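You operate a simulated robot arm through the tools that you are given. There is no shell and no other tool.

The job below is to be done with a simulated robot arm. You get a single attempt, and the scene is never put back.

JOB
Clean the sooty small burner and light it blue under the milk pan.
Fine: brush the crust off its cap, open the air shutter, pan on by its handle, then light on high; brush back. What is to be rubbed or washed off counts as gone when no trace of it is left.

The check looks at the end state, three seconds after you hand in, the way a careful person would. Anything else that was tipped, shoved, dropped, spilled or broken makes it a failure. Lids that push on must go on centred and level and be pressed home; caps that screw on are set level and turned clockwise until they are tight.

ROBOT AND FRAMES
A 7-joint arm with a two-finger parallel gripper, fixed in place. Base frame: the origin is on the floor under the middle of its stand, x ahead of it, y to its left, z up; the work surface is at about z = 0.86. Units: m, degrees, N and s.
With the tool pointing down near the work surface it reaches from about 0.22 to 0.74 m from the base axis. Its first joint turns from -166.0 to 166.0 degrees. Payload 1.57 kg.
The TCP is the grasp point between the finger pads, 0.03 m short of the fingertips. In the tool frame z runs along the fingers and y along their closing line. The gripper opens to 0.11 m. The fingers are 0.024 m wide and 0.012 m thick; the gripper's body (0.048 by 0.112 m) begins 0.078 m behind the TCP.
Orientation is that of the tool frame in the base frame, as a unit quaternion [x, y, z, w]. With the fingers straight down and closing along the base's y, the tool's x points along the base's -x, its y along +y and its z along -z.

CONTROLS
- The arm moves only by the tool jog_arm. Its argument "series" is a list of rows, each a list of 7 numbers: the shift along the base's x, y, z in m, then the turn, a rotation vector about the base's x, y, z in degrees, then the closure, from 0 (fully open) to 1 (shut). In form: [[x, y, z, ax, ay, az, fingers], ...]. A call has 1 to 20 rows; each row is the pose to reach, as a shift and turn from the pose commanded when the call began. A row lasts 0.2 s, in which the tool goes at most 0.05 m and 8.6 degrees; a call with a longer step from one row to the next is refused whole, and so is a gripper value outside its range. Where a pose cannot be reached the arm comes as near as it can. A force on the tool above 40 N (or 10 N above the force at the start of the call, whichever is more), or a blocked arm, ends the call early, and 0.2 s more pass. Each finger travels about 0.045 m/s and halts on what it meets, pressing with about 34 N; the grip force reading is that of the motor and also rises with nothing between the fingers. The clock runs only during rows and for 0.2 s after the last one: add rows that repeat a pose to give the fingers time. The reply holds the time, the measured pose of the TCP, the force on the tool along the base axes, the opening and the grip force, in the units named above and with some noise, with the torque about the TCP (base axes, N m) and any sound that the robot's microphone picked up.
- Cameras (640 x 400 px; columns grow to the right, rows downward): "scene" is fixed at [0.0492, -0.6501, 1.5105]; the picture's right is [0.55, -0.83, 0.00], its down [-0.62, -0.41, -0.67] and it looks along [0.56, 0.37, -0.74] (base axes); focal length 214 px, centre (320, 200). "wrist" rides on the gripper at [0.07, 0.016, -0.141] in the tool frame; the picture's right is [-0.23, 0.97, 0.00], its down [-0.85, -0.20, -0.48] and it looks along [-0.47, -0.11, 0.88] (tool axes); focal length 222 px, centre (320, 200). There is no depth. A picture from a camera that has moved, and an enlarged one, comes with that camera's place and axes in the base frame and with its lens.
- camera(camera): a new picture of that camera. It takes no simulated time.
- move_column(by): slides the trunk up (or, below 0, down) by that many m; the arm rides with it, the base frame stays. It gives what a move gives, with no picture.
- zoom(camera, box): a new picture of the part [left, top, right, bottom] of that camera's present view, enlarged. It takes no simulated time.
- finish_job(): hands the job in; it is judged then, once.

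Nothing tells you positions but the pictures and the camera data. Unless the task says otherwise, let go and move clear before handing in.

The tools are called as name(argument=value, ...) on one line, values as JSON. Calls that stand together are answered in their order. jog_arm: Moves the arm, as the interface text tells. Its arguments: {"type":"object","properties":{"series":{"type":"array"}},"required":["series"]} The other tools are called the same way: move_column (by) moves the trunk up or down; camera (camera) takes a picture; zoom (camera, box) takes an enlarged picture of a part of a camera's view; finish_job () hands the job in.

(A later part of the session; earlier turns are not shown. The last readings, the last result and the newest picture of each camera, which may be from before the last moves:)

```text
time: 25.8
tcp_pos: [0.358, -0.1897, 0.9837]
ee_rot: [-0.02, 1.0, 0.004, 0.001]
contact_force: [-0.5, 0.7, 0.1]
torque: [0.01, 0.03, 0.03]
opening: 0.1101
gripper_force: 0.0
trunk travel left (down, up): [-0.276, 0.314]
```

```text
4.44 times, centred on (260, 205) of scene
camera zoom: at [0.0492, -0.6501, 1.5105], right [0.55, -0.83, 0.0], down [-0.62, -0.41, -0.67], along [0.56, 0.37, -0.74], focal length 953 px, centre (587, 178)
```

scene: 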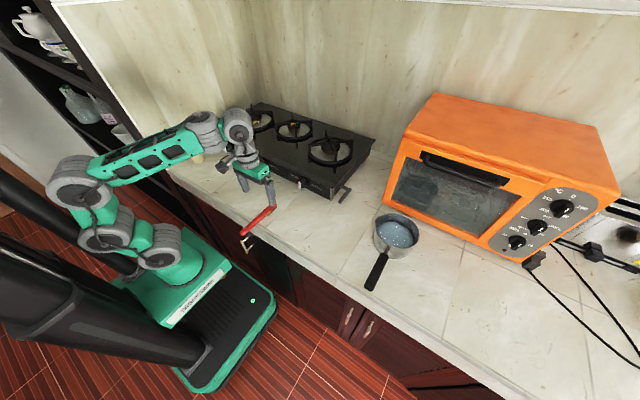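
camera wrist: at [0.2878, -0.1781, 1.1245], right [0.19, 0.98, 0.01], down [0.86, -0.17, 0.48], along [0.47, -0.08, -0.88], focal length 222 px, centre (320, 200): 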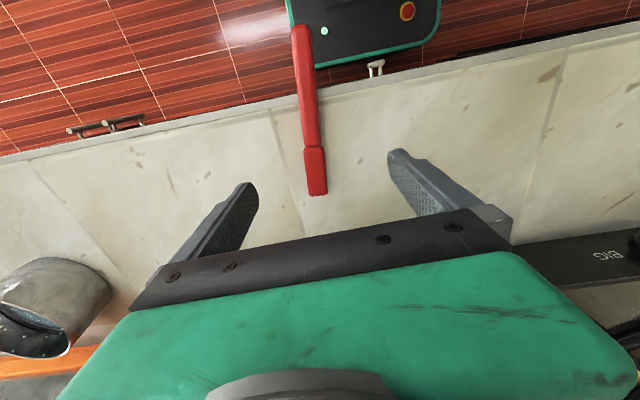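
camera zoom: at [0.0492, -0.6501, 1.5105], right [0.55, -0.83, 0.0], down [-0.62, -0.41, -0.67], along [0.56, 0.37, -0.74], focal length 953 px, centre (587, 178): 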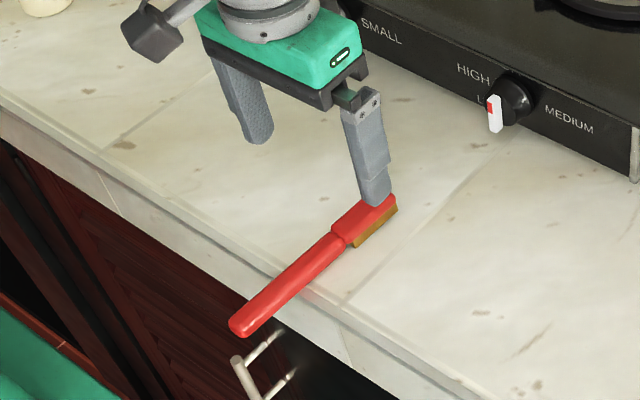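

The brush lies almost along +x, from (0.246, -0.187) to (0.41, -0.202), with about 20 mm of handle width and the end hanging over the counter edge. I'm moving above the overhanging handle and lining the fingers up with it.

jog_arm(series=[[-0.02, 0.0, 0, 0, 0, -2, 0], [-0.04, 0.0, 0, 0, 0, -4, 0], [-0.06, 0.0, -0.01, 0, 0, -6, 0], [-0.078, 0.0, -0.02, 0, 0, -8, 0], [-0.078, 0.0, -0.03, 0, 0, -8, 0]])

camera(camera="wrist")

camera(camera="scene")

```text
time: 27.0
tcp_pos: [0.2807, -0.188, 0.954]
ee_rot: [0.05, 0.999, 0.004, 0.001]
contact_force: [-0.6, 1.3, 0.4]
torque: [-0.01, -0.02, 0.01]
opening: 0.1098
gripper_force: 0.0
trunk travel left (down, up): [-0.276, 0.314]
```

```text
taken
camera wrist: at [0.2123, -0.1678, 1.0945], right [0.32, 0.95, 0.01], down [0.83, -0.29, 0.48], along [0.46, -0.15, -0.88], focal length 222 px, centre (320, 200)
```

wrist: 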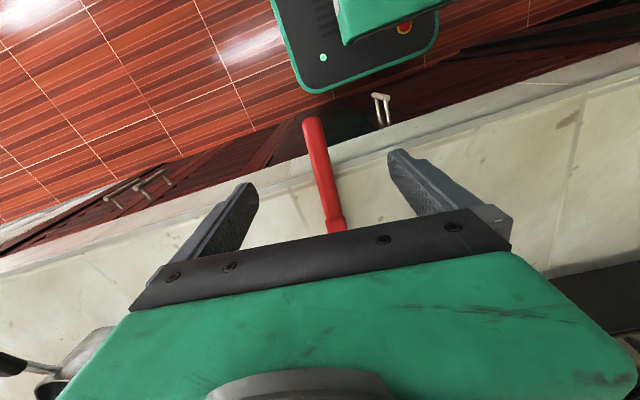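

```text
taken
```

scene: 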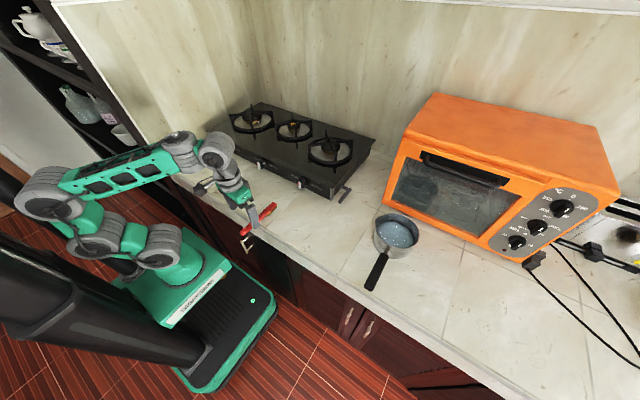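

The fingers straddle the handle and line up with it. I'll go down to handle height.

jog_arm(series=[[0, -0.0005, -0.02, 0, 0, 0, 0], [0, -0.0005, -0.04, 0, 0, 0, 0], [0, -0.0005, -0.055, 0, 0, 0, 0], [0, -0.0005, -0.066, 0, 0, 0, 0], [0, -0.0005, -0.066, 0, 0, 0, 0]])

zoom(camera="scene", box=[200, 160, 300, 260])

camera(camera="wrist")

```text
time: 27.7
tcp_pos: [0.3097, -0.1652, 0.893]
ee_rot: [0.005, 1.0, 0.017, -0.025]
contact_force: [-6.0, -1.8, 11.2]
torque: [-0.74, 0.06, -0.42]
opening: 0.11
gripper_force: 0.0
trunk travel left (down, up): [-0.276, 0.314]
stopped in row 3: the force on the tool passed its limit at 106 N (the readings are from after the stop); the commanded pose is now the measured one
```

```text
4.00 times, centred on (250, 210) of scene
camera zoom: at [0.0492, -0.6501, 1.5105], right [0.55, -0.83, 0.0], down [-0.62, -0.41, -0.67], along [0.56, 0.37, -0.74], focal length 858 px, centre (600, 160)
```

zoom: 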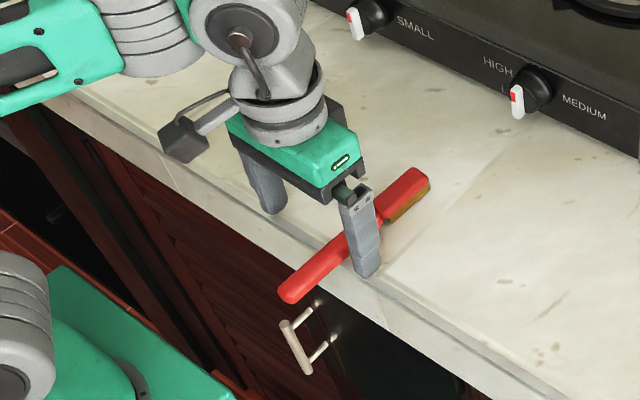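

```text
taken
camera wrist: at [0.2472, -0.1543, 1.0372], right [0.24, 0.97, 0.02], down [0.88, -0.22, 0.43], along [0.42, -0.08, -0.9], focal length 222 px, centre (320, 200)
```

wrist: 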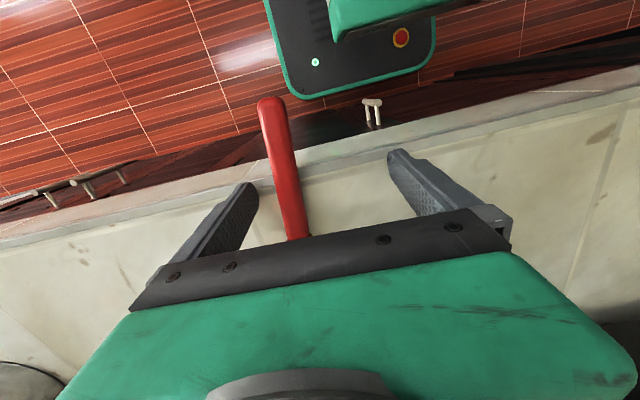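

The arm folded against something again and was pushed about 3 cm forward, but the brush doesn't look disturbed. I'll lift straight up, then lower the trunk further so the arm is less folded.

jog_arm(series=[[0, 0, 0.02, 0, 0, 0, 0], [0, 0, 0.05, 0, 0, 0, 0], [0.02, 0, 0.08, 0, 0, 0, 0], [0.04, 0, 0.12, 0, 0, 0, 0], [0.05, 0, 0.16, 0, 0, 0, 0], [0.05, 0, 0.2, 0, 0, 0, 0]])

move_column(by=-0.15)

camera(camera="scene")

```text
time: 29.1
tcp_pos: [0.3536, -0.1669, 1.0974]
ee_rot: [0.004, 1.0, 0.018, -0.022]
contact_force: [-0.1, -0.2, -0.6]
torque: [0.03, -0.03, -0.02]
opening: 0.1102
gripper_force: 0.1
trunk travel left (down, up): [-0.276, 0.314]
```

```text
time: 30.9
tcp_pos: [0.3528, -0.1664, 0.9456]
ee_rot: [0.004, 1.0, 0.018, -0.021]
contact_force: [-1.1, 0.2, -0.4]
torque: [0.0, -0.02, 0.03]
opening: 0.1102
gripper_force: 0.1
trunk travel left (down, up): [-0.126, 0.464]
```

```text
taken
```

scene: 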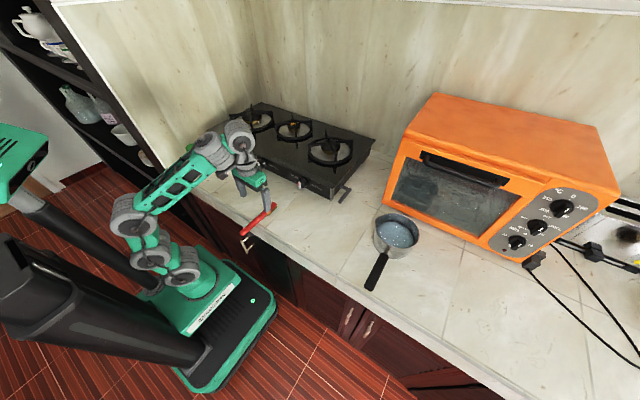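

The arm is less folded at this trunk height. I'm going back above the handle and fixing the orientation as I move.

jog_arm(series=[[-0.02, -0.005, 0.005, -0.5, -0.6, -1.5, 0], [-0.04, -0.01, 0.005, -1, -1.2, -3, 0], [-0.06, -0.016, 0.005, -1.5, -1.8, -4.5, 0], [-0.073, -0.022, 0.005, -2, -2.4, -5.6, 0], [-0.073, -0.022, 0.005, -2, -2.4, -5.6, 0]])

camera(camera="wrist")

```text
time: 32.1
tcp_pos: [0.2805, -0.1889, 0.9505]
ee_rot: [0.052, 0.999, 0.003, 0.001]
contact_force: [0.0, 0.3, -0.2]
torque: [0.04, 0.04, -0.01]
opening: 0.1099
gripper_force: 0.0
trunk travel left (down, up): [-0.126, 0.464]
```

```text
taken
camera wrist: at [0.2109, -0.1664, 1.0913], right [0.33, 0.94, 0.01], down [0.83, -0.29, 0.48], along [0.45, -0.15, -0.88], focal length 222 px, centre (320, 200)
```

wrist: 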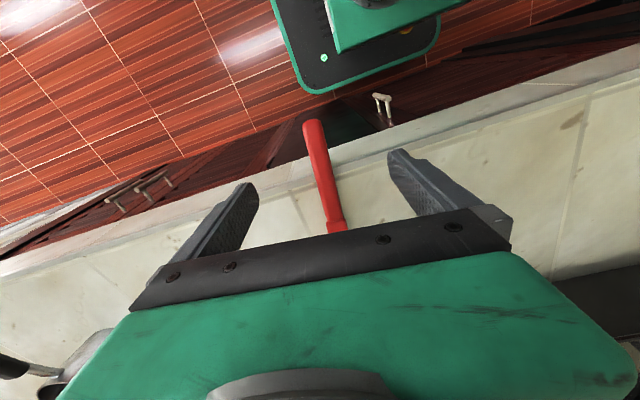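

The arm is lined up above the handle again. I'll descend with the trunk this time so the arm's joints don't have to change.

move_column(by=-0.06)

zoom(camera="scene", box=[200, 160, 300, 260])

camera(camera="wrist")

```text
time: 33.1
tcp_pos: [0.2792, -0.1881, 0.8905]
ee_rot: [0.052, 0.999, 0.003, 0.001]
contact_force: [-0.5, 0.5, -1.4]
torque: [-0.03, 0.0, 0.02]
opening: 0.1099
gripper_force: 0.1
trunk travel left (down, up): [-0.066, 0.524]
```

```text
4.00 times, centred on (250, 210) of scene
camera zoom: at [0.0492, -0.6501, 1.5105], right [0.55, -0.83, 0.0], down [-0.62, -0.41, -0.67], along [0.56, 0.37, -0.74], focal length 858 px, centre (600, 160)
```

zoom: 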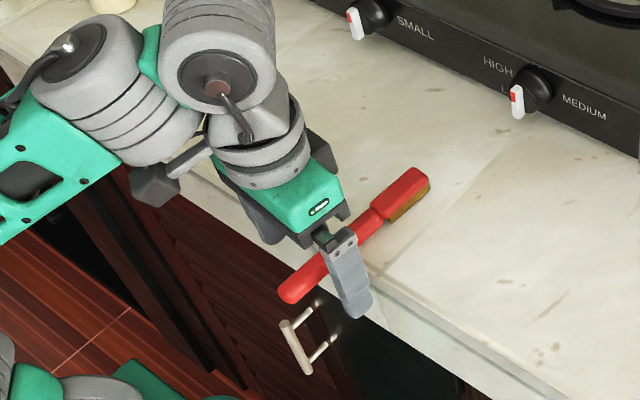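

```text
taken
camera wrist: at [0.211, -0.1664, 1.0314], right [0.33, 0.94, 0.01], down [0.83, -0.29, 0.48], along [0.45, -0.15, -0.88], focal length 222 px, centre (320, 200)
```

wrist: 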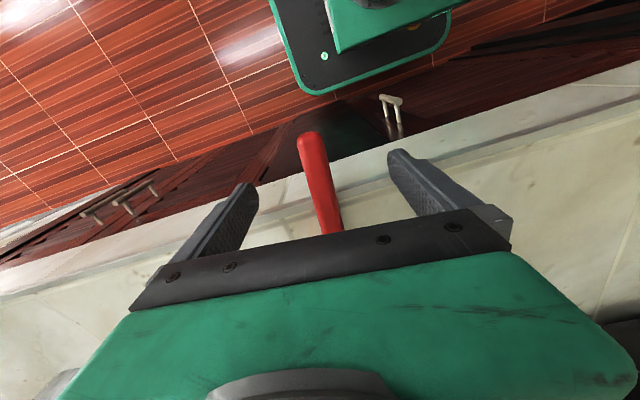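

The fingers are on either side of the handle with no contact. I'm closing the gripper.

jog_arm(series=[[0, 0, 0, 0, 0, 0, 0.4], [0, 0, 0, 0, 0, 0, 0.6], [0, 0, 0, 0, 0, 0, 0.75], [0, 0, 0, 0, 0, 0, 0.85], [0, 0, 0, 0, 0, 0, 1], [0, 0, 0, 0, 0, 0, 1], [0, 0, 0, 0, 0, 0, 1], [0, 0, 0, 0, 0, 0, 1]])

zoom(camera="scene", box=[200, 160, 300, 260])

camera(camera="wrist")

```text
time: 34.9
tcp_pos: [0.2787, -0.1878, 0.8903]
ee_rot: [0.053, 0.999, 0.002, 0.001]
contact_force: [-0.7, -0.4, -0.2]
torque: [0.02, 0.0, 0.01]
opening: 0.0189
gripper_force: 33.1
trunk travel left (down, up): [-0.066, 0.524]
```

```text
4.00 times, centred on (250, 210) of scene
camera zoom: at [0.0492, -0.6501, 1.5105], right [0.55, -0.83, 0.0], down [-0.62, -0.41, -0.67], along [0.56, 0.37, -0.74], focal length 858 px, centre (600, 160)
```

zoom: 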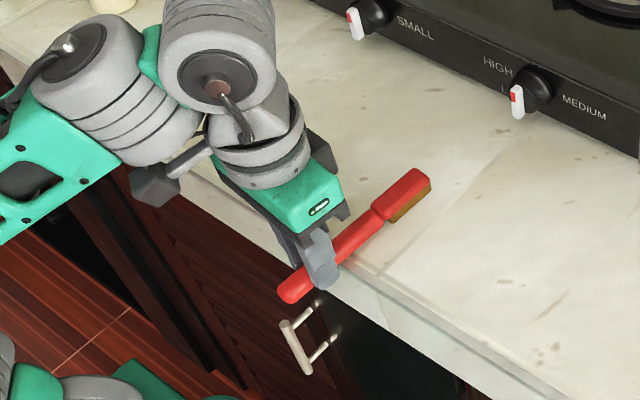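

```text
taken
camera wrist: at [0.2111, -0.1664, 1.0314], right [0.33, 0.94, 0.01], down [0.83, -0.29, 0.48], along [0.45, -0.15, -0.88], focal length 222 px, centre (320, 200)
```

wrist: 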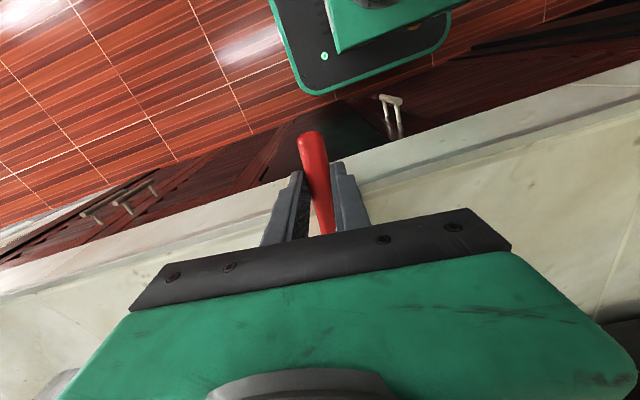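

The handle is gripped at 18.9 mm opening, with the TCP at (0.279, -0.188, 0.890). I'll remember that pose for putting it back, and now I'll lift with the trunk.

move_column(by=0.2)

camera(camera="scene")

zoom(camera="scene", box=[220, 80, 320, 180])

```text
time: 37.0
tcp_pos: [0.2796, -0.1877, 1.0905]
ee_rot: [0.052, 0.999, 0.002, 0.001]
contact_force: [0.2, -0.1, -0.7]
torque: [-0.02, -0.01, 0.0]
opening: 0.019
gripper_force: 32.7
trunk travel left (down, up): [-0.266, 0.324]
```

```text
taken
```

scene: 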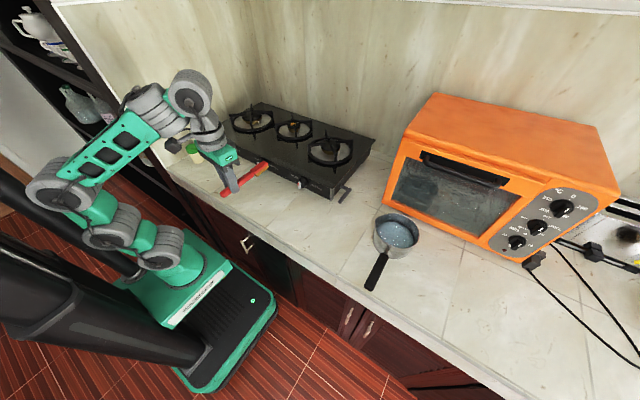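

```text
4.00 times, centred on (270, 130) of scene
camera zoom: at [0.0492, -0.6501, 1.5105], right [0.55, -0.83, 0.0], down [-0.62, -0.41, -0.67], along [0.56, 0.37, -0.74], focal length 858 px, centre (520, 480)
```

zoom: 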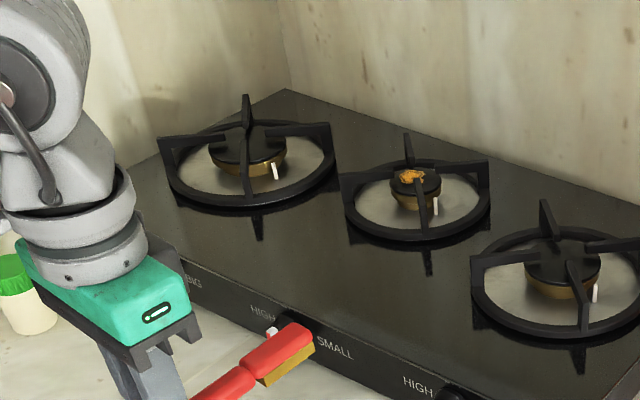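

The brush is off the counter with its bristles facing down. I'll raise the trunk and then swing out toward the hob to get a close look at the small burner.

move_column(by=0.2)

jog_arm(series=[[0.03, 0.02, -0.01, 0, 0, 1, 1], [0.06, 0.04, -0.03, 0, 0, 2, 1], [0.09, 0.06, -0.05, 0, 0, 3, 1], [0.12, 0.08, -0.07, 0, 0, 4, 1], [0.15, 0.1, -0.09, 0, 0, 5, 1], [0.18, 0.12, -0.11, 0, 0, 6, 1], [0.2, 0.14, -0.12, 0, 0, 6, 1], [0.22, 0.16, -0.13, 0, 0, 6, 1], [0.22, 0.16, -0.13, 0, 0, 6, 1]])

camera(camera="wrist")

camera(camera="scene")

```text
time: 39.2
tcp_pos: [0.2793, -0.1885, 1.2898]
ee_rot: [0.051, 0.999, 0.003, 0.001]
contact_force: [0.1, -1.2, -0.3]
torque: [0.0, -0.01, 0.02]
opening: 0.0188
gripper_force: 33.3
trunk travel left (down, up): [-0.466, 0.124]
```

```text
time: 41.2
tcp_pos: [0.4999, -0.0295, 1.1601]
ee_rot: [0.0, 1.0, 0.002, 0.001]
contact_force: [-0.2, 0.6, -0.1]
torque: [-0.01, 0.04, 0.05]
opening: 0.0189
gripper_force: 33.1
trunk travel left (down, up): [-0.466, 0.124]
```

```text
taken
camera wrist: at [0.4296, -0.0138, 1.3015], right [0.23, 0.97, 0.0], down [0.85, -0.2, 0.48], along [0.47, -0.1, -0.88], focal length 222 px, centre (320, 200)
```

wrist: 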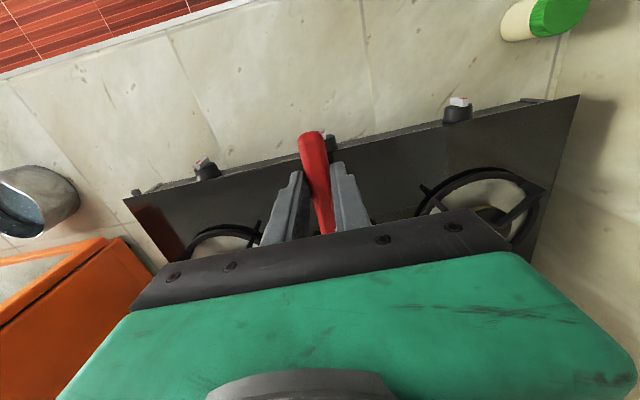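

```text
taken
```

scene: 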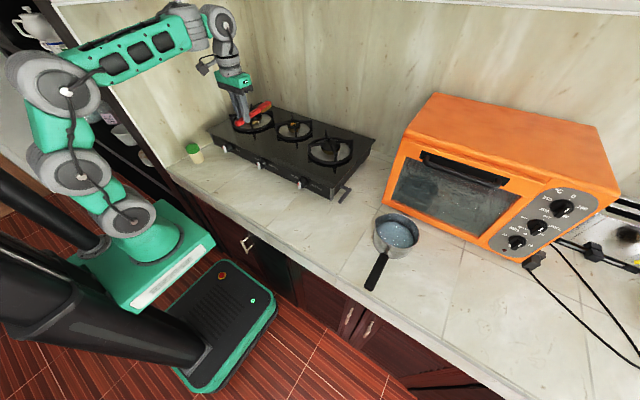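

The brush is over the hob but the wrist camera's view of the burner is hidden. I'll check the scene camera's calibration against the known tool position, and look at the bristles.

zoom(camera="scene", box=[220, 60, 310, 140])

zoom(camera="scene", box=[225, 90, 275, 131])

```text
5.00 times, centred on (265, 100) of scene
camera zoom: at [0.0492, -0.6501, 1.5105], right [0.55, -0.83, 0.0], down [-0.62, -0.41, -0.67], along [0.56, 0.37, -0.74], focal length 1072 px, centre (595, 700)
```

zoom: 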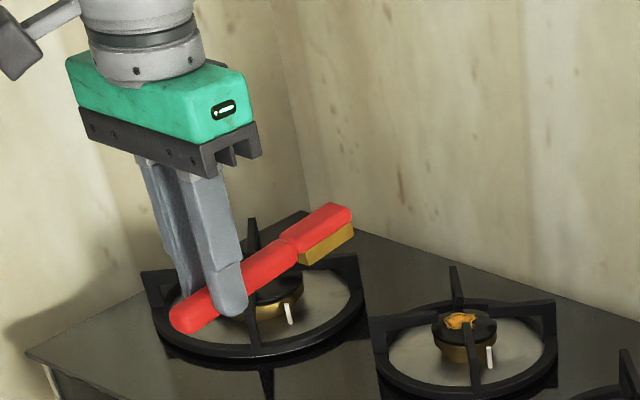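

```text
9.76 times, centred on (250, 110) of scene
camera zoom: at [0.0492, -0.6501, 1.5105], right [0.55, -0.83, 0.0], down [-0.62, -0.41, -0.67], along [0.56, 0.37, -0.74], focal length 2092 px, centre (1003, 1073)
```

zoom: 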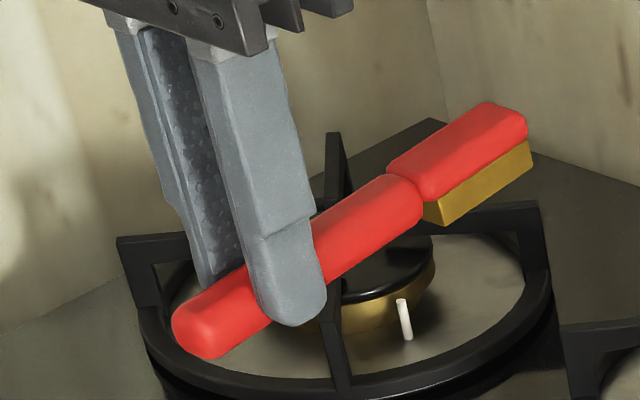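

The scene camera calibration checks out to a few mm. That puts the cap centre near (0.768, -0.026), its top at z≈0.993 and the grate arm tips at z≈1.011. I'll raise the trunk for reach, then come forward with the toe of the brush pitched down.

move_column(by=0.11)

jog_arm(series=[[0.02, 0.0, -0.01, 0, 3, 0, 1], [0.04, 0.0, -0.03, 0, 6, 0, 1], [0.06, 0.001, -0.06, 0, 9, 0, 1], [0.08, 0.002, -0.09, 0, 12, 0, 1], [0.1, 0.003, -0.12, 0, 15, 0, 1], [0.12, 0.004, -0.14, 0, 15, 0, 1], [0.12, 0.004, -0.14, 0, 15, 0, 1]])

camera(camera="scene")

zoom(camera="scene", box=[240, 70, 330, 150])

```text
time: 42.6
tcp_pos: [0.4999, -0.0284, 1.2706]
ee_rot: [0.001, 1.0, 0.003, 0.0]
contact_force: [0.1, -1.0, -0.4]
torque: [-0.01, 0.03, 0.0]
opening: 0.0191
gripper_force: 33.0
trunk travel left (down, up): [-0.576, 0.014]
```

```text
time: 44.2
tcp_pos: [0.6208, -0.0249, 1.1302]
ee_rot: [0.002, 0.992, 0.004, -0.129]
contact_force: [0.1, -0.2, -0.3]
torque: [0.0, 0.01, 0.01]
opening: 0.0186
gripper_force: 33.1
trunk travel left (down, up): [-0.576, 0.014]
```

```text
taken
```

scene: 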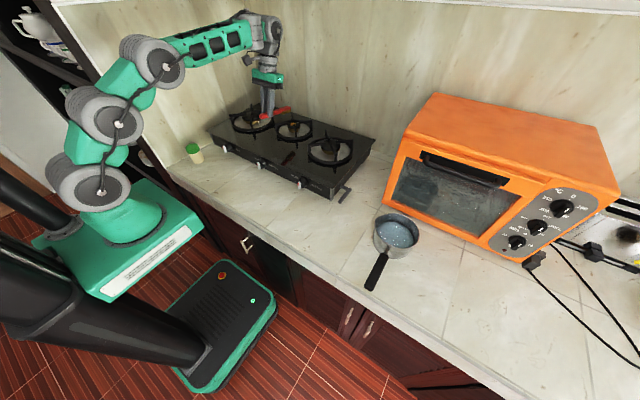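

```text
5.00 times, centred on (285, 110) of scene
camera zoom: at [0.0492, -0.6501, 1.5105], right [0.55, -0.83, 0.0], down [-0.62, -0.41, -0.67], along [0.56, 0.37, -0.74], focal length 1072 px, centre (495, 650)
```

zoom: 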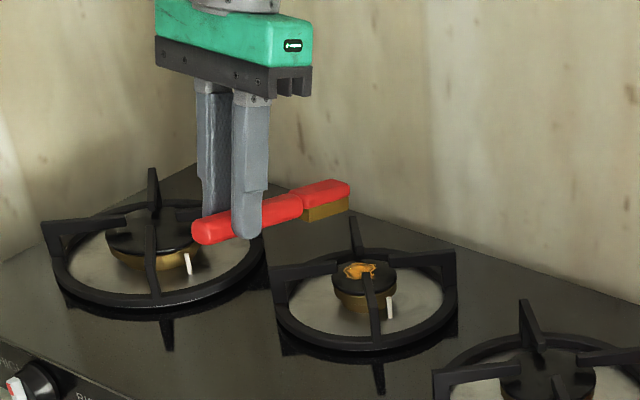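

The brush is pitched about 15° toe-down, and the burner is just beyond it. I'll move the toe over the cap and check clearances before touching down.

jog_arm(series=[[0.01, 0, -0.015, 0, 0, 0, 1], [0.02, 0, -0.03, 0, 0, 0, 1], [0.028, -0.0005, -0.045, 0, 0, 0, 1], [0.028, -0.0005, -0.055, 0, 0, 0, 1], [0.028, -0.0005, -0.055, 0, 0, 0, 1]])

zoom(camera="scene", box=[265, 90, 325, 143])

```text
time: 45.4
tcp_pos: [0.6483, -0.0257, 1.0765]
ee_rot: [0.0, 0.992, 0.002, -0.13]
contact_force: [-0.4, -0.2, 0.2]
torque: [0.02, -0.01, 0.03]
opening: 0.0189
gripper_force: 32.6
trunk travel left (down, up): [-0.576, 0.014]
```

```text
7.55 times, centred on (295, 116) of scene
camera zoom: at [0.0492, -0.6501, 1.5105], right [0.55, -0.83, 0.0], down [-0.62, -0.41, -0.67], along [0.56, 0.37, -0.74], focal length 1619 px, centre (509, 830)
```

zoom: 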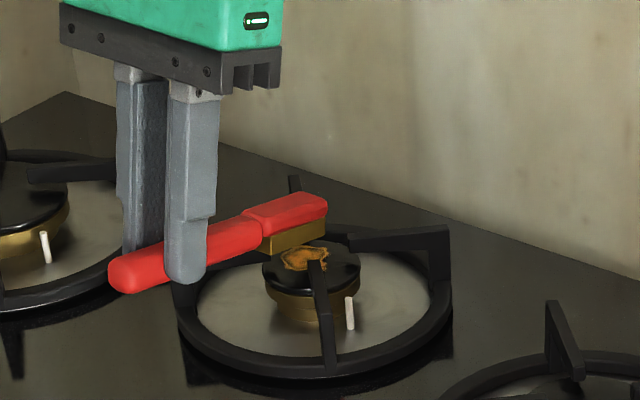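

The toe is above the cap, roughly 20 mm up and centred between the front arms. I'm lowering it in small steps and watching the force.

jog_arm(series=[[0, 0, -0.004, 0, 0, 0, 1], [0, 0, -0.008, 0, 0, 0, 1], [0, 0, -0.012, 0, 0, 0, 1], [0, 0, -0.015, 0, 0, 0, 1]])

zoom(camera="scene", box=[275, 100, 315, 135])

```text
time: 46.4
tcp_pos: [0.6466, -0.0257, 1.0608]
ee_rot: [0.0, 0.992, 0.002, -0.129]
contact_force: [-0.6, -0.4, -0.2]
torque: [0.0, 0.01, 0.01]
opening: 0.0188
gripper_force: 33.0
trunk travel left (down, up): [-0.576, 0.014]
```

```text
11.43 times, centred on (295, 118) of scene
camera zoom: at [0.0492, -0.6501, 1.5105], right [0.55, -0.83, 0.0], down [-0.62, -0.41, -0.67], along [0.56, 0.37, -0.74], focal length 2451 px, centre (606, 1143)
```

zoom: 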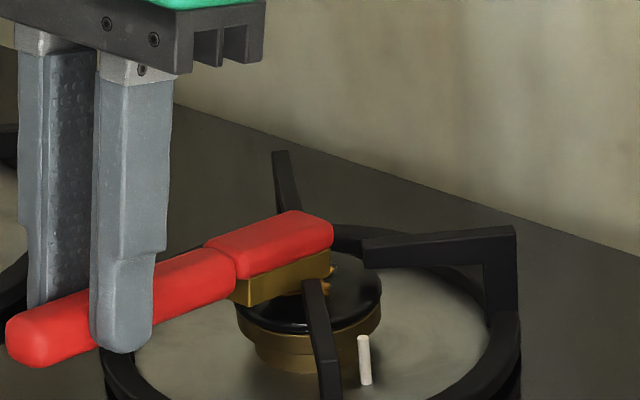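

The bristles are almost touching. I'll continue in smaller steps.

jog_arm(series=[[0, 0, -0.002, 0, 0, 0, 1], [0, 0, -0.004, 0, 0, 0, 1], [0, 0, -0.006, 0, 0, 0, 1]])

zoom(camera="scene", box=[275, 100, 315, 135])

```text
time: 47.2
tcp_pos: [0.6468, -0.0251, 1.0579]
ee_rot: [0.0, 0.992, 0.002, -0.128]
contact_force: [-0.3, -0.4, 7.6]
torque: [-0.02, -1.01, 0.0]
opening: 0.0188
gripper_force: 32.8
trunk travel left (down, up): [-0.576, 0.014]
```

```text
11.43 times, centred on (295, 118) of scene
camera zoom: at [0.0492, -0.6501, 1.5105], right [0.55, -0.83, 0.0], down [-0.62, -0.41, -0.67], along [0.56, 0.37, -0.74], focal length 2451 px, centre (606, 1143)
```

zoom: 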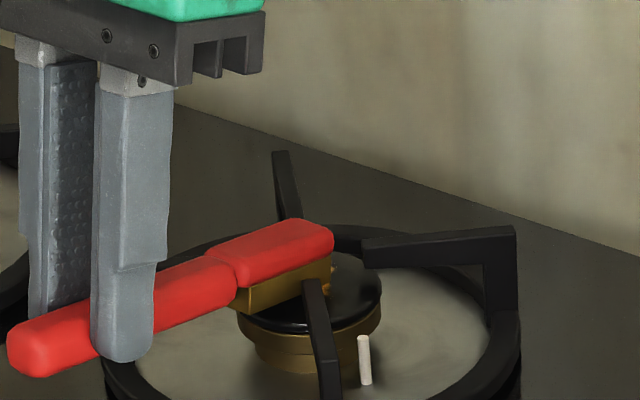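

The bristles touched down at 7.6 N, and the torque puts the toe at x≈0.78. I'll ease the pressure slightly and do a first set of strokes along the corridor.

jog_arm(series=[[0, 0, 0.0015, 0, 0, 0, 1], [0.006, 0, 0.0015, 0, 0, 0, 1], [0.012, 0, 0.0015, 0, 0, 0, 1], [0.006, 0, 0.0015, 0, 0, 0, 1], [0, 0.002, 0.0015, 0, 0, 0, 1], [-0.007, 0.002, 0.0015, 0, 0, 0, 1], [-0.014, 0.002, 0.0015, 0, 0, 0, 1], [-0.02, 0.002, 0.0015, 0, 0, 0, 1], [-0.014, 0.002, 0.0015, 0, 0, 0, 1], [-0.007, 0.002, 0.0015, 0, 0, 0, 1], [0, 0.002, 0.0015, 0, 0, 0, 1], [0.006, 0.002, 0.0015, 0, 0, 0, 1], [0.012, 0.002, 0.0015, 0, 0, 0, 1], [0.006, 0, 0.0015, 0, 0, 0, 1], [0, 0, 0.0015, 0, 0, 0, 1]])

zoom(camera="scene", box=[275, 100, 315, 135])

```text
time: 50.4
tcp_pos: [0.6475, -0.025, 1.0561]
ee_rot: [0.0, 0.991, 0.002, -0.131]
contact_force: [-1.0, 0.1, 1.0]
torque: [-0.01, -0.11, 0.02]
opening: 0.0189
gripper_force: 32.5
trunk travel left (down, up): [-0.576, 0.014]
```

```text
11.43 times, centred on (295, 118) of scene
camera zoom: at [0.0492, -0.6501, 1.5105], right [0.55, -0.83, 0.0], down [-0.62, -0.41, -0.67], along [0.56, 0.37, -0.74], focal length 2451 px, centre (606, 1143)
```

zoom: 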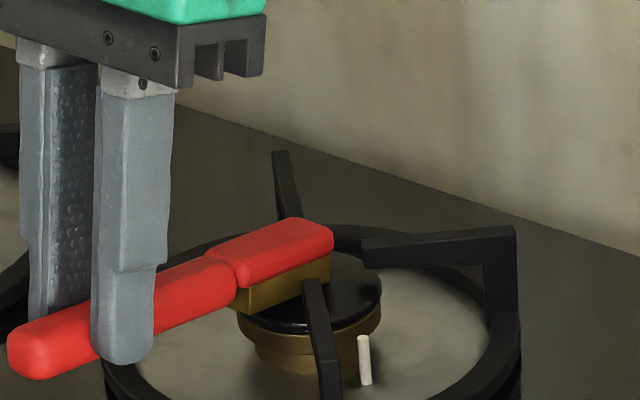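

The visible bit of crust next to the toe has gone. I'll lift off and look at what remains.

jog_arm(series=[[0, 0, 0.015, 0, 0, 0, 1], [-0.005, 0, 0.03, 0, 0, 0, 1], [-0.02, 0, 0.05, 0, 0, 0, 1], [-0.05, 0, 0.06, 0, 0, 0, 1], [-0.08, 0, 0.06, 0, 0, 0, 1]])

zoom(camera="scene", box=[270, 100, 320, 141])

zoom(camera="scene", box=[280, 112, 310, 131])

```text
time: 51.6
tcp_pos: [0.5659, -0.0259, 1.1163]
ee_rot: [0.0, 0.992, 0.003, -0.129]
contact_force: [-0.1, 0.4, -1.0]
torque: [0.02, 0.03, -0.04]
opening: 0.0188
gripper_force: 32.7
trunk travel left (down, up): [-0.576, 0.014]
```

```text
9.76 times, centred on (295, 120) of scene
camera zoom: at [0.0492, -0.6501, 1.5105], right [0.55, -0.83, 0.0], down [-0.62, -0.41, -0.67], along [0.56, 0.37, -0.74], focal length 2092 px, centre (564, 976)
```

zoom: 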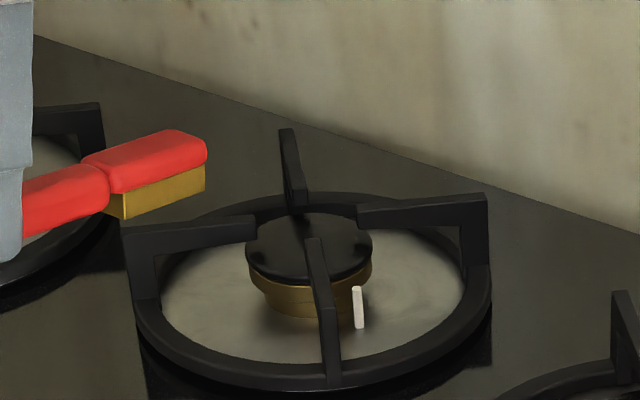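

```text
16.00 times, centred on (295, 122) of scene
camera zoom: at [0.0492, -0.6501, 1.5105], right [0.55, -0.83, 0.0], down [-0.62, -0.41, -0.67], along [0.56, 0.37, -0.74], focal length 3432 px, centre (720, 1456)
```

zoom: 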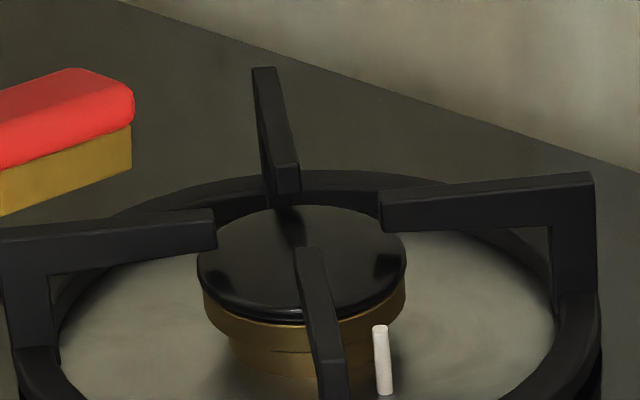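

From this side the cap looks completely clean. I'll tilt the wrist camera over the burner to check the parts hidden behind the grate arms while I still have the brush.

jog_arm(series=[[0.005, 0, 0.02, 0, -8, 0, 1], [0.01, 0, 0.04, 0, -16, 0, 1], [0.015, 0, 0.06, 0, -24, 0, 1], [0.02, 0, 0.08, 0, -32, 0, 1], [0.025, 0, 0.09, 0, -40, 0, 1], [0.03, 0, 0.09, 0, -48, 0, 1], [0.035, 0, 0.09, 0, -56, 0, 1], [0.035, 0, 0.09, 0, -60, 0, 1]])

camera(camera="wrist")

```text
time: 53.6
tcp_pos: [0.604, -0.0232, 1.1669]
ee_rot: [-0.002, 0.936, 0.005, 0.351]
contact_force: [1.1, 1.6, -0.1]
torque: [-0.01, 0.07, -0.03]
opening: 0.0187
gripper_force: 33.1
out of reach, approached as far as the arm can: row 5, 6
trunk travel left (down, up): [-0.576, 0.014]
stopped in row 8: the arm was blocked; the commanded pose is now the measured one
```

```text
taken
camera wrist: at [0.4584, -0.0091, 1.2269], right [0.16, 0.97, 0.16], down [0.33, -0.2, 0.92], along [0.93, -0.1, -0.35], focal length 222 px, centre (320, 200)
```

wrist: 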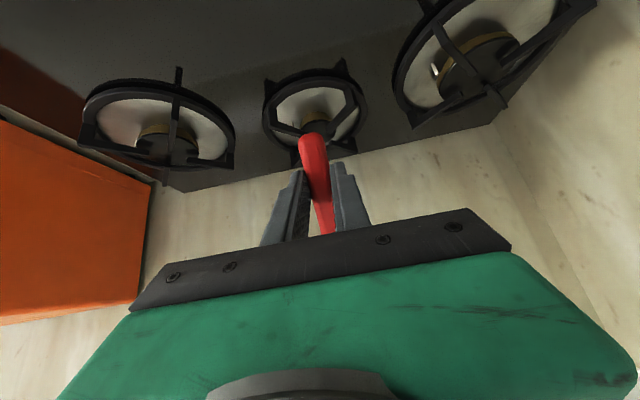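

The brush handle is hiding the cap from here. I'll shift sideways a bit so I can see past it.

jog_arm(series=[[0.01, 0.02, 0, 0, 2, 0, 1], [0.01, 0.04, 0, 0, 2, 0, 1], [0.01, 0.06, 0, 0, 2, 0, 1], [0.01, 0.07, 0, 0, 2, 0, 1], [0.01, 0.07, 0, 0, 2, 0, 1]])

camera(camera="wrist")

zoom(camera="wrist", box=[220, 70, 300, 140])

```text
time: 54.8
tcp_pos: [0.6133, 0.046, 1.1778]
ee_rot: [-0.003, 0.939, 0.005, 0.343]
contact_force: [-0.2, -0.7, -0.4]
torque: [0.0, 0.05, 0.02]
opening: 0.0189
gripper_force: 33.5
trunk travel left (down, up): [-0.576, 0.014]
```

```text
taken
camera wrist: at [0.4687, 0.0608, 1.2397], right [0.17, 0.97, 0.15], down [0.35, -0.2, 0.92], along [0.92, -0.1, -0.37], focal length 222 px, centre (320, 200)
```

wrist: 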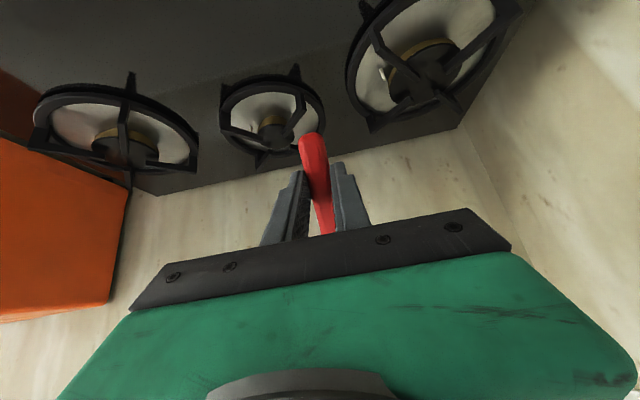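

```text
5.71 times, centred on (260, 105) of wrist
camera zoom: at [0.4687, 0.0608, 1.2397], right [0.17, 0.97, 0.15], down [0.35, -0.2, 0.92], along [0.92, -0.1, -0.37], focal length 1269 px, centre (663, 743)
```

zoom: 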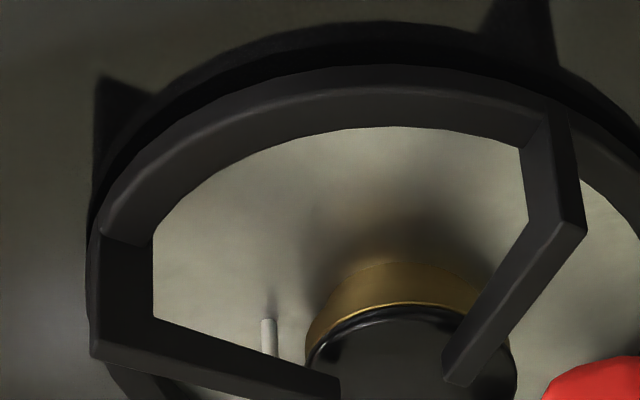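

zoom(camera="wrist", box=[248, 105, 300, 150])

zoom(camera="scene", box=[284, 116, 304, 130])

```text
8.89 times, centred on (274, 128) of wrist
camera zoom: at [0.4687, 0.0608, 1.2397], right [0.17, 0.97, 0.15], down [0.35, -0.2, 0.92], along [0.92, -0.1, -0.37], focal length 1974 px, centre (729, 844)
```

zoom: 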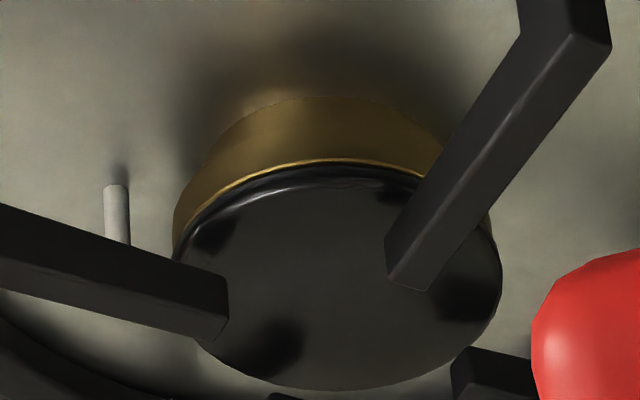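

```text
16.00 times, centred on (294, 123) of scene
camera zoom: at [0.0492, -0.6501, 1.5105], right [0.55, -0.83, 0.0], down [-0.62, -0.41, -0.67], along [0.56, 0.37, -0.74], focal length 3432 px, centre (736, 1432)
```

zoom: 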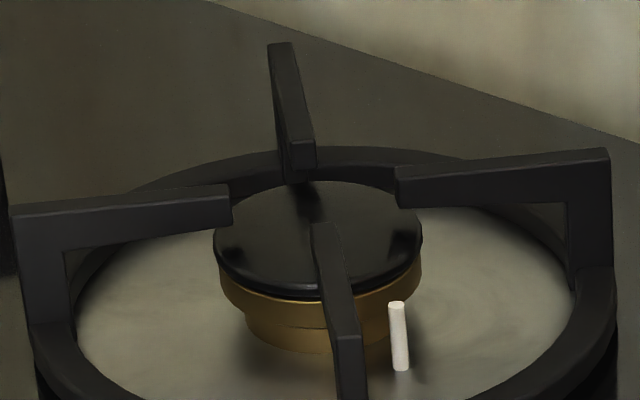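

The cap is clean from both viewpoints; the dark patches are just reflections of the grate arms. Now I'll take the brush back along the path I came by.

jog_arm(series=[[-0.015, -0.01, 0.015, 0, 6, 0, 1], [-0.03, -0.02, 0.03, 0, 12, 0, 1], [-0.045, -0.03, 0.045, 0, 18, 0, 1], [-0.06, -0.04, 0.06, 0, 24, 0, 1], [-0.075, -0.05, 0.07, 0, 30, 0, 1], [-0.09, -0.06, 0.08, 0, 36, 0, 1], [-0.105, -0.07, 0.09, 0, 40.1, 0, 1], [-0.113, -0.076, 0.092, 0, 40.1, 0, 1], [-0.113, -0.076, 0.092, 0, 40.1, 0, 1]])

move_column(by=-0.11)

zoom(camera="scene", box=[225, 90, 275, 131])

```text
time: 56.8
tcp_pos: [0.5059, -0.0305, 1.2695]
ee_rot: [-0.001, 1.0, 0.0, 0.0]
contact_force: [0.8, 0.1, -1.0]
torque: [0.03, 0.03, -0.02]
opening: 0.019
gripper_force: 33.0
out of reach, approached as far as the arm can: row 7, 8, 9
trunk travel left (down, up): [-0.576, 0.014]
```

```text
time: 58.2
tcp_pos: [0.5056, -0.0311, 1.159]
ee_rot: [0.0, 1.0, 0.0, 0.001]
contact_force: [-0.3, -0.3, -0.4]
torque: [-0.01, 0.06, 0.01]
opening: 0.019
gripper_force: 33.0
trunk travel left (down, up): [-0.466, 0.124]
```

```text
9.76 times, centred on (250, 110) of scene
camera zoom: at [0.0492, -0.6501, 1.5105], right [0.55, -0.83, 0.0], down [-0.62, -0.41, -0.67], along [0.56, 0.37, -0.74], focal length 2092 px, centre (1003, 1073)
```

zoom: 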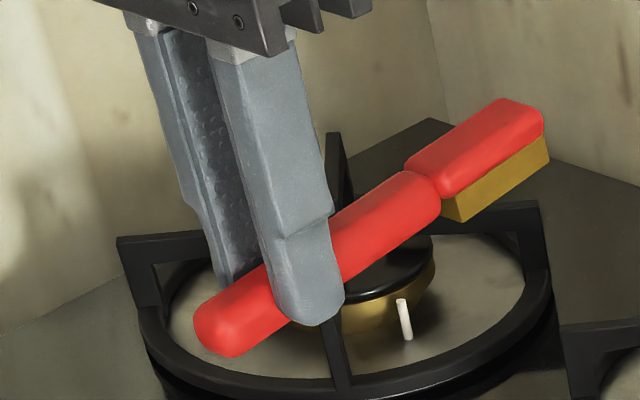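

The brush is still square in the grip. I'll carry it back over its resting spot at height, then bring it down with the trunk.

jog_arm(series=[[-0.02, -0.014, 0.01, 0, 0, -0.5, 1], [-0.045, -0.03, 0.02, 0, 0, -1, 1], [-0.07, -0.05, 0.035, 0, 0, -2, 1], [-0.1, -0.07, 0.055, 0, 0, -3, 1], [-0.13, -0.09, 0.075, 0, 0, -4, 1], [-0.16, -0.11, 0.095, 0, 0, -5, 1], [-0.19, -0.135, 0.115, 0, 0, -6, 1], [-0.215, -0.15, 0.127, 0, 0, -6, 1], [-0.2263, -0.1568, 0.131, 0, 0, -6, 1], [-0.2263, -0.1568, 0.131, 0, 0, -6, 1]])

camera(camera="scene")

```text
time: 60.5
tcp_pos: [0.2789, -0.187, 1.2899]
ee_rot: [0.051, 0.999, 0.0, 0.001]
contact_force: [0.9, 0.1, -0.1]
torque: [-0.02, 0.01, -0.01]
opening: 0.019
gripper_force: 33.4
trunk travel left (down, up): [-0.466, 0.124]
```

```text
taken
```

scene: 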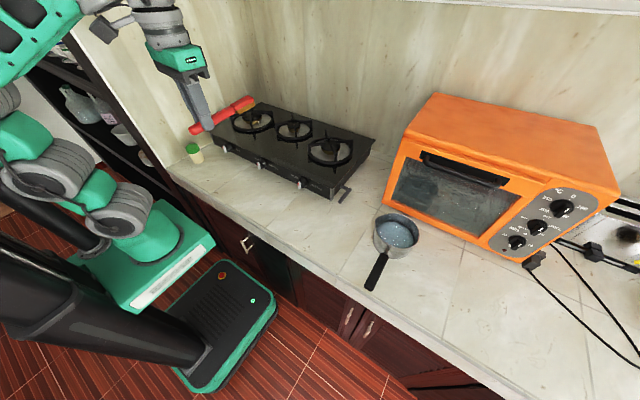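

The tool is over the pick-up point. I'll lower the trunk most of the way and check the bristles against the counter.

move_column(by=-0.38)

zoom(camera="scene", box=[215, 170, 295, 240])

```text
time: 64.1
tcp_pos: [0.2801, -0.1875, 0.91]
ee_rot: [0.052, 0.999, -0.001, 0.001]
contact_force: [0.9, -0.5, -0.7]
torque: [0.06, 0.04, 0.01]
opening: 0.0188
gripper_force: 33.6
trunk travel left (down, up): [-0.086, 0.504]
```

```text
5.71 times, centred on (255, 205) of scene
camera zoom: at [0.0492, -0.6501, 1.5105], right [0.55, -0.83, 0.0], down [-0.62, -0.41, -0.67], along [0.56, 0.37, -0.74], focal length 1226 px, centre (691, 171)
```

zoom: 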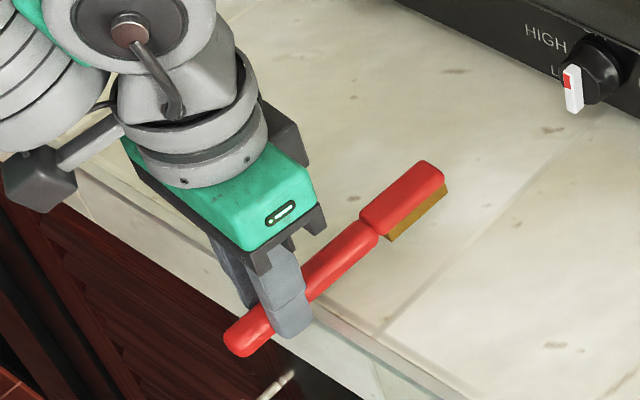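

The brush is about 20 mm above where it lay. I'll lower it gently until the bristles touch.

move_column(by=-0.014)

move_column(by=-0.004)

zoom(camera="scene", box=[215, 170, 295, 240])

```text
time: 64.7
tcp_pos: [0.2804, -0.1878, 0.8968]
ee_rot: [0.051, 0.999, 0.0, 0.001]
contact_force: [0.4, 0.6, -0.8]
torque: [-0.03, 0.05, -0.01]
opening: 0.0189
gripper_force: 33.1
trunk travel left (down, up): [-0.072, 0.518]
```

```text
time: 65.3
tcp_pos: [0.2813, -0.1883, 0.8923]
ee_rot: [0.051, 0.999, 0.0, 0.0]
contact_force: [0.9, -0.5, -0.3]
torque: [-0.01, 0.01, -0.03]
opening: 0.0188
gripper_force: 32.9
trunk travel left (down, up): [-0.068, 0.522]
```

```text
5.71 times, centred on (255, 205) of scene
camera zoom: at [0.0492, -0.6501, 1.5105], right [0.55, -0.83, 0.0], down [-0.62, -0.41, -0.67], along [0.56, 0.37, -0.74], focal length 1226 px, centre (691, 171)
```

zoom: 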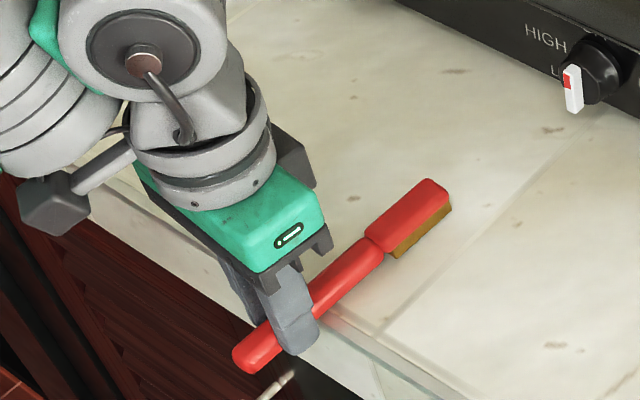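

The brush nearly matches its original position in the image. I'll go down a few more millimetres to find contact.

move_column(by=-0.003)

move_column(by=-0.002)

zoom(camera="scene", box=[235, 175, 285, 215])

```text
time: 65.8
tcp_pos: [0.2802, -0.1879, 0.8901]
ee_rot: [0.052, 0.999, 0.0, 0.002]
contact_force: [1.7, -0.6, 11.4]
torque: [0.09, -0.27, -0.02]
opening: 0.0189
gripper_force: 33.5
trunk travel left (down, up): [-0.065, 0.525]
```

```text
time: 66.3
tcp_pos: [0.2791, -0.1871, 0.8887]
ee_rot: [0.052, 0.999, -0.001, 0.003]
contact_force: [0.1, -2.3, 25.0]
torque: [-0.02, -0.52, -0.07]
opening: 0.0191
gripper_force: 33.5
trunk travel left (down, up): [-0.063, 0.527]
```

```text
10.00 times, centred on (260, 195) of scene
camera zoom: at [0.0492, -0.6501, 1.5105], right [0.55, -0.83, 0.0], down [-0.62, -0.41, -0.67], along [0.56, 0.37, -0.74], focal length 2145 px, centre (920, 250)
```

zoom: 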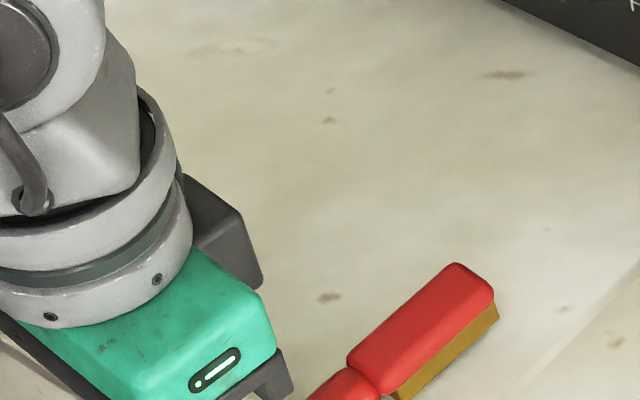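

The handle is resting on the counter edge with the bristles down, so I'll back off the press slightly and release.

move_column(by=0.002)

jog_arm(series=[[0, 0, 0, 0, 0, 0, 0.85], [0, 0, 0, 0, 0, 0, 0.8], [0, 0, 0, 0, 0, 0, 0.7], [0, 0, 0, 0, 0, 0, 0.55], [0, 0, 0, 0, 0, 0, 0.4], [0, 0, 0, 0, 0, 0, 0.4], [0, 0, 0, 0, 0, 0, 0.4]])

zoom(camera="scene", box=[215, 170, 295, 240])

camera(camera="wrist")

```text
time: 66.8
tcp_pos: [0.2788, -0.1868, 0.8888]
ee_rot: [0.051, 0.999, 0.0, 0.0]
contact_force: [-1.9, -0.3, 12.1]
torque: [0.0, -0.15, -0.04]
opening: 0.0189
gripper_force: 33.7
trunk travel left (down, up): [-0.065, 0.525]
```

```text
time: 68.4
tcp_pos: [0.2794, -0.187, 0.8895]
ee_rot: [0.051, 0.999, 0.0, 0.0]
contact_force: [0.1, -0.7, 0.2]
torque: [0.01, -0.01, -0.03]
opening: 0.0661
gripper_force: 0.2
trunk travel left (down, up): [-0.065, 0.525]
```

```text
5.71 times, centred on (255, 205) of scene
camera zoom: at [0.0492, -0.6501, 1.5105], right [0.55, -0.83, 0.0], down [-0.62, -0.41, -0.67], along [0.56, 0.37, -0.74], focal length 1226 px, centre (691, 171)
```

zoom: 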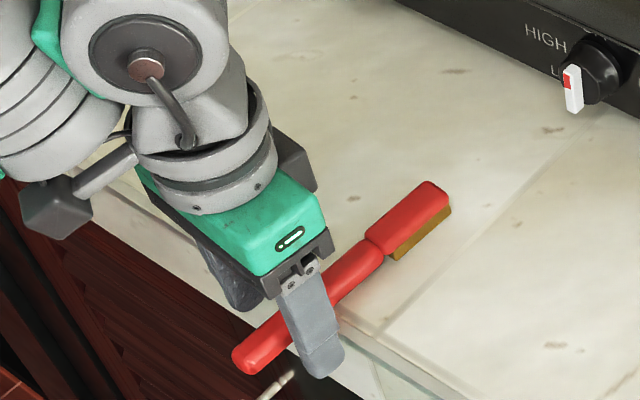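

```text
taken
camera wrist: at [0.2115, -0.1652, 1.0294], right [0.33, 0.95, 0.0], down [0.83, -0.29, 0.48], along [0.45, -0.16, -0.88], focal length 222 px, centre (320, 200)
```

wrist: 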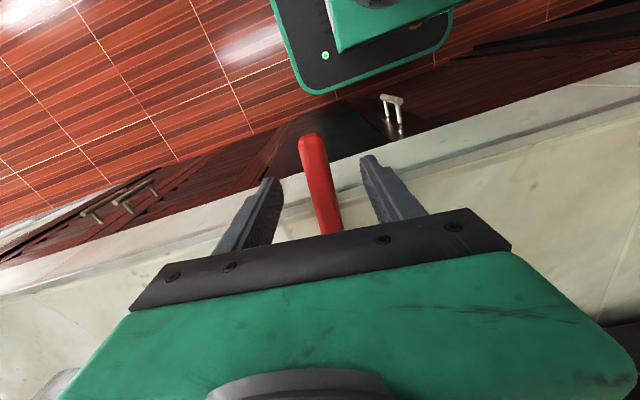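

The brush is back in its place and released. I'll raise the trunk clear and confirm how it's lying.

move_column(by=0.4)

zoom(camera="scene", box=[220, 180, 320, 242])

```text
time: 72.3
tcp_pos: [0.2795, -0.187, 1.2886]
ee_rot: [0.051, 0.999, 0.001, 0.002]
contact_force: [0.1, -0.4, -0.1]
torque: [0.02, 0.0, -0.02]
opening: 0.0662
gripper_force: 0.0
trunk travel left (down, up): [-0.465, 0.125]
```

```text
6.40 times, centred on (270, 211) of scene
camera zoom: at [0.0492, -0.6501, 1.5105], right [0.55, -0.83, 0.0], down [-0.62, -0.41, -0.67], along [0.56, 0.37, -0.74], focal length 1373 px, centre (640, 130)
```

zoom: 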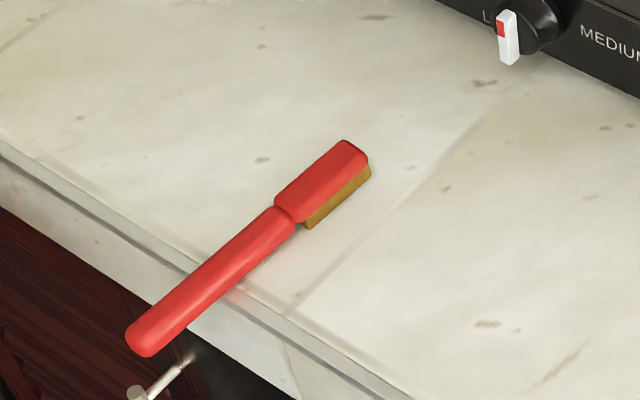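

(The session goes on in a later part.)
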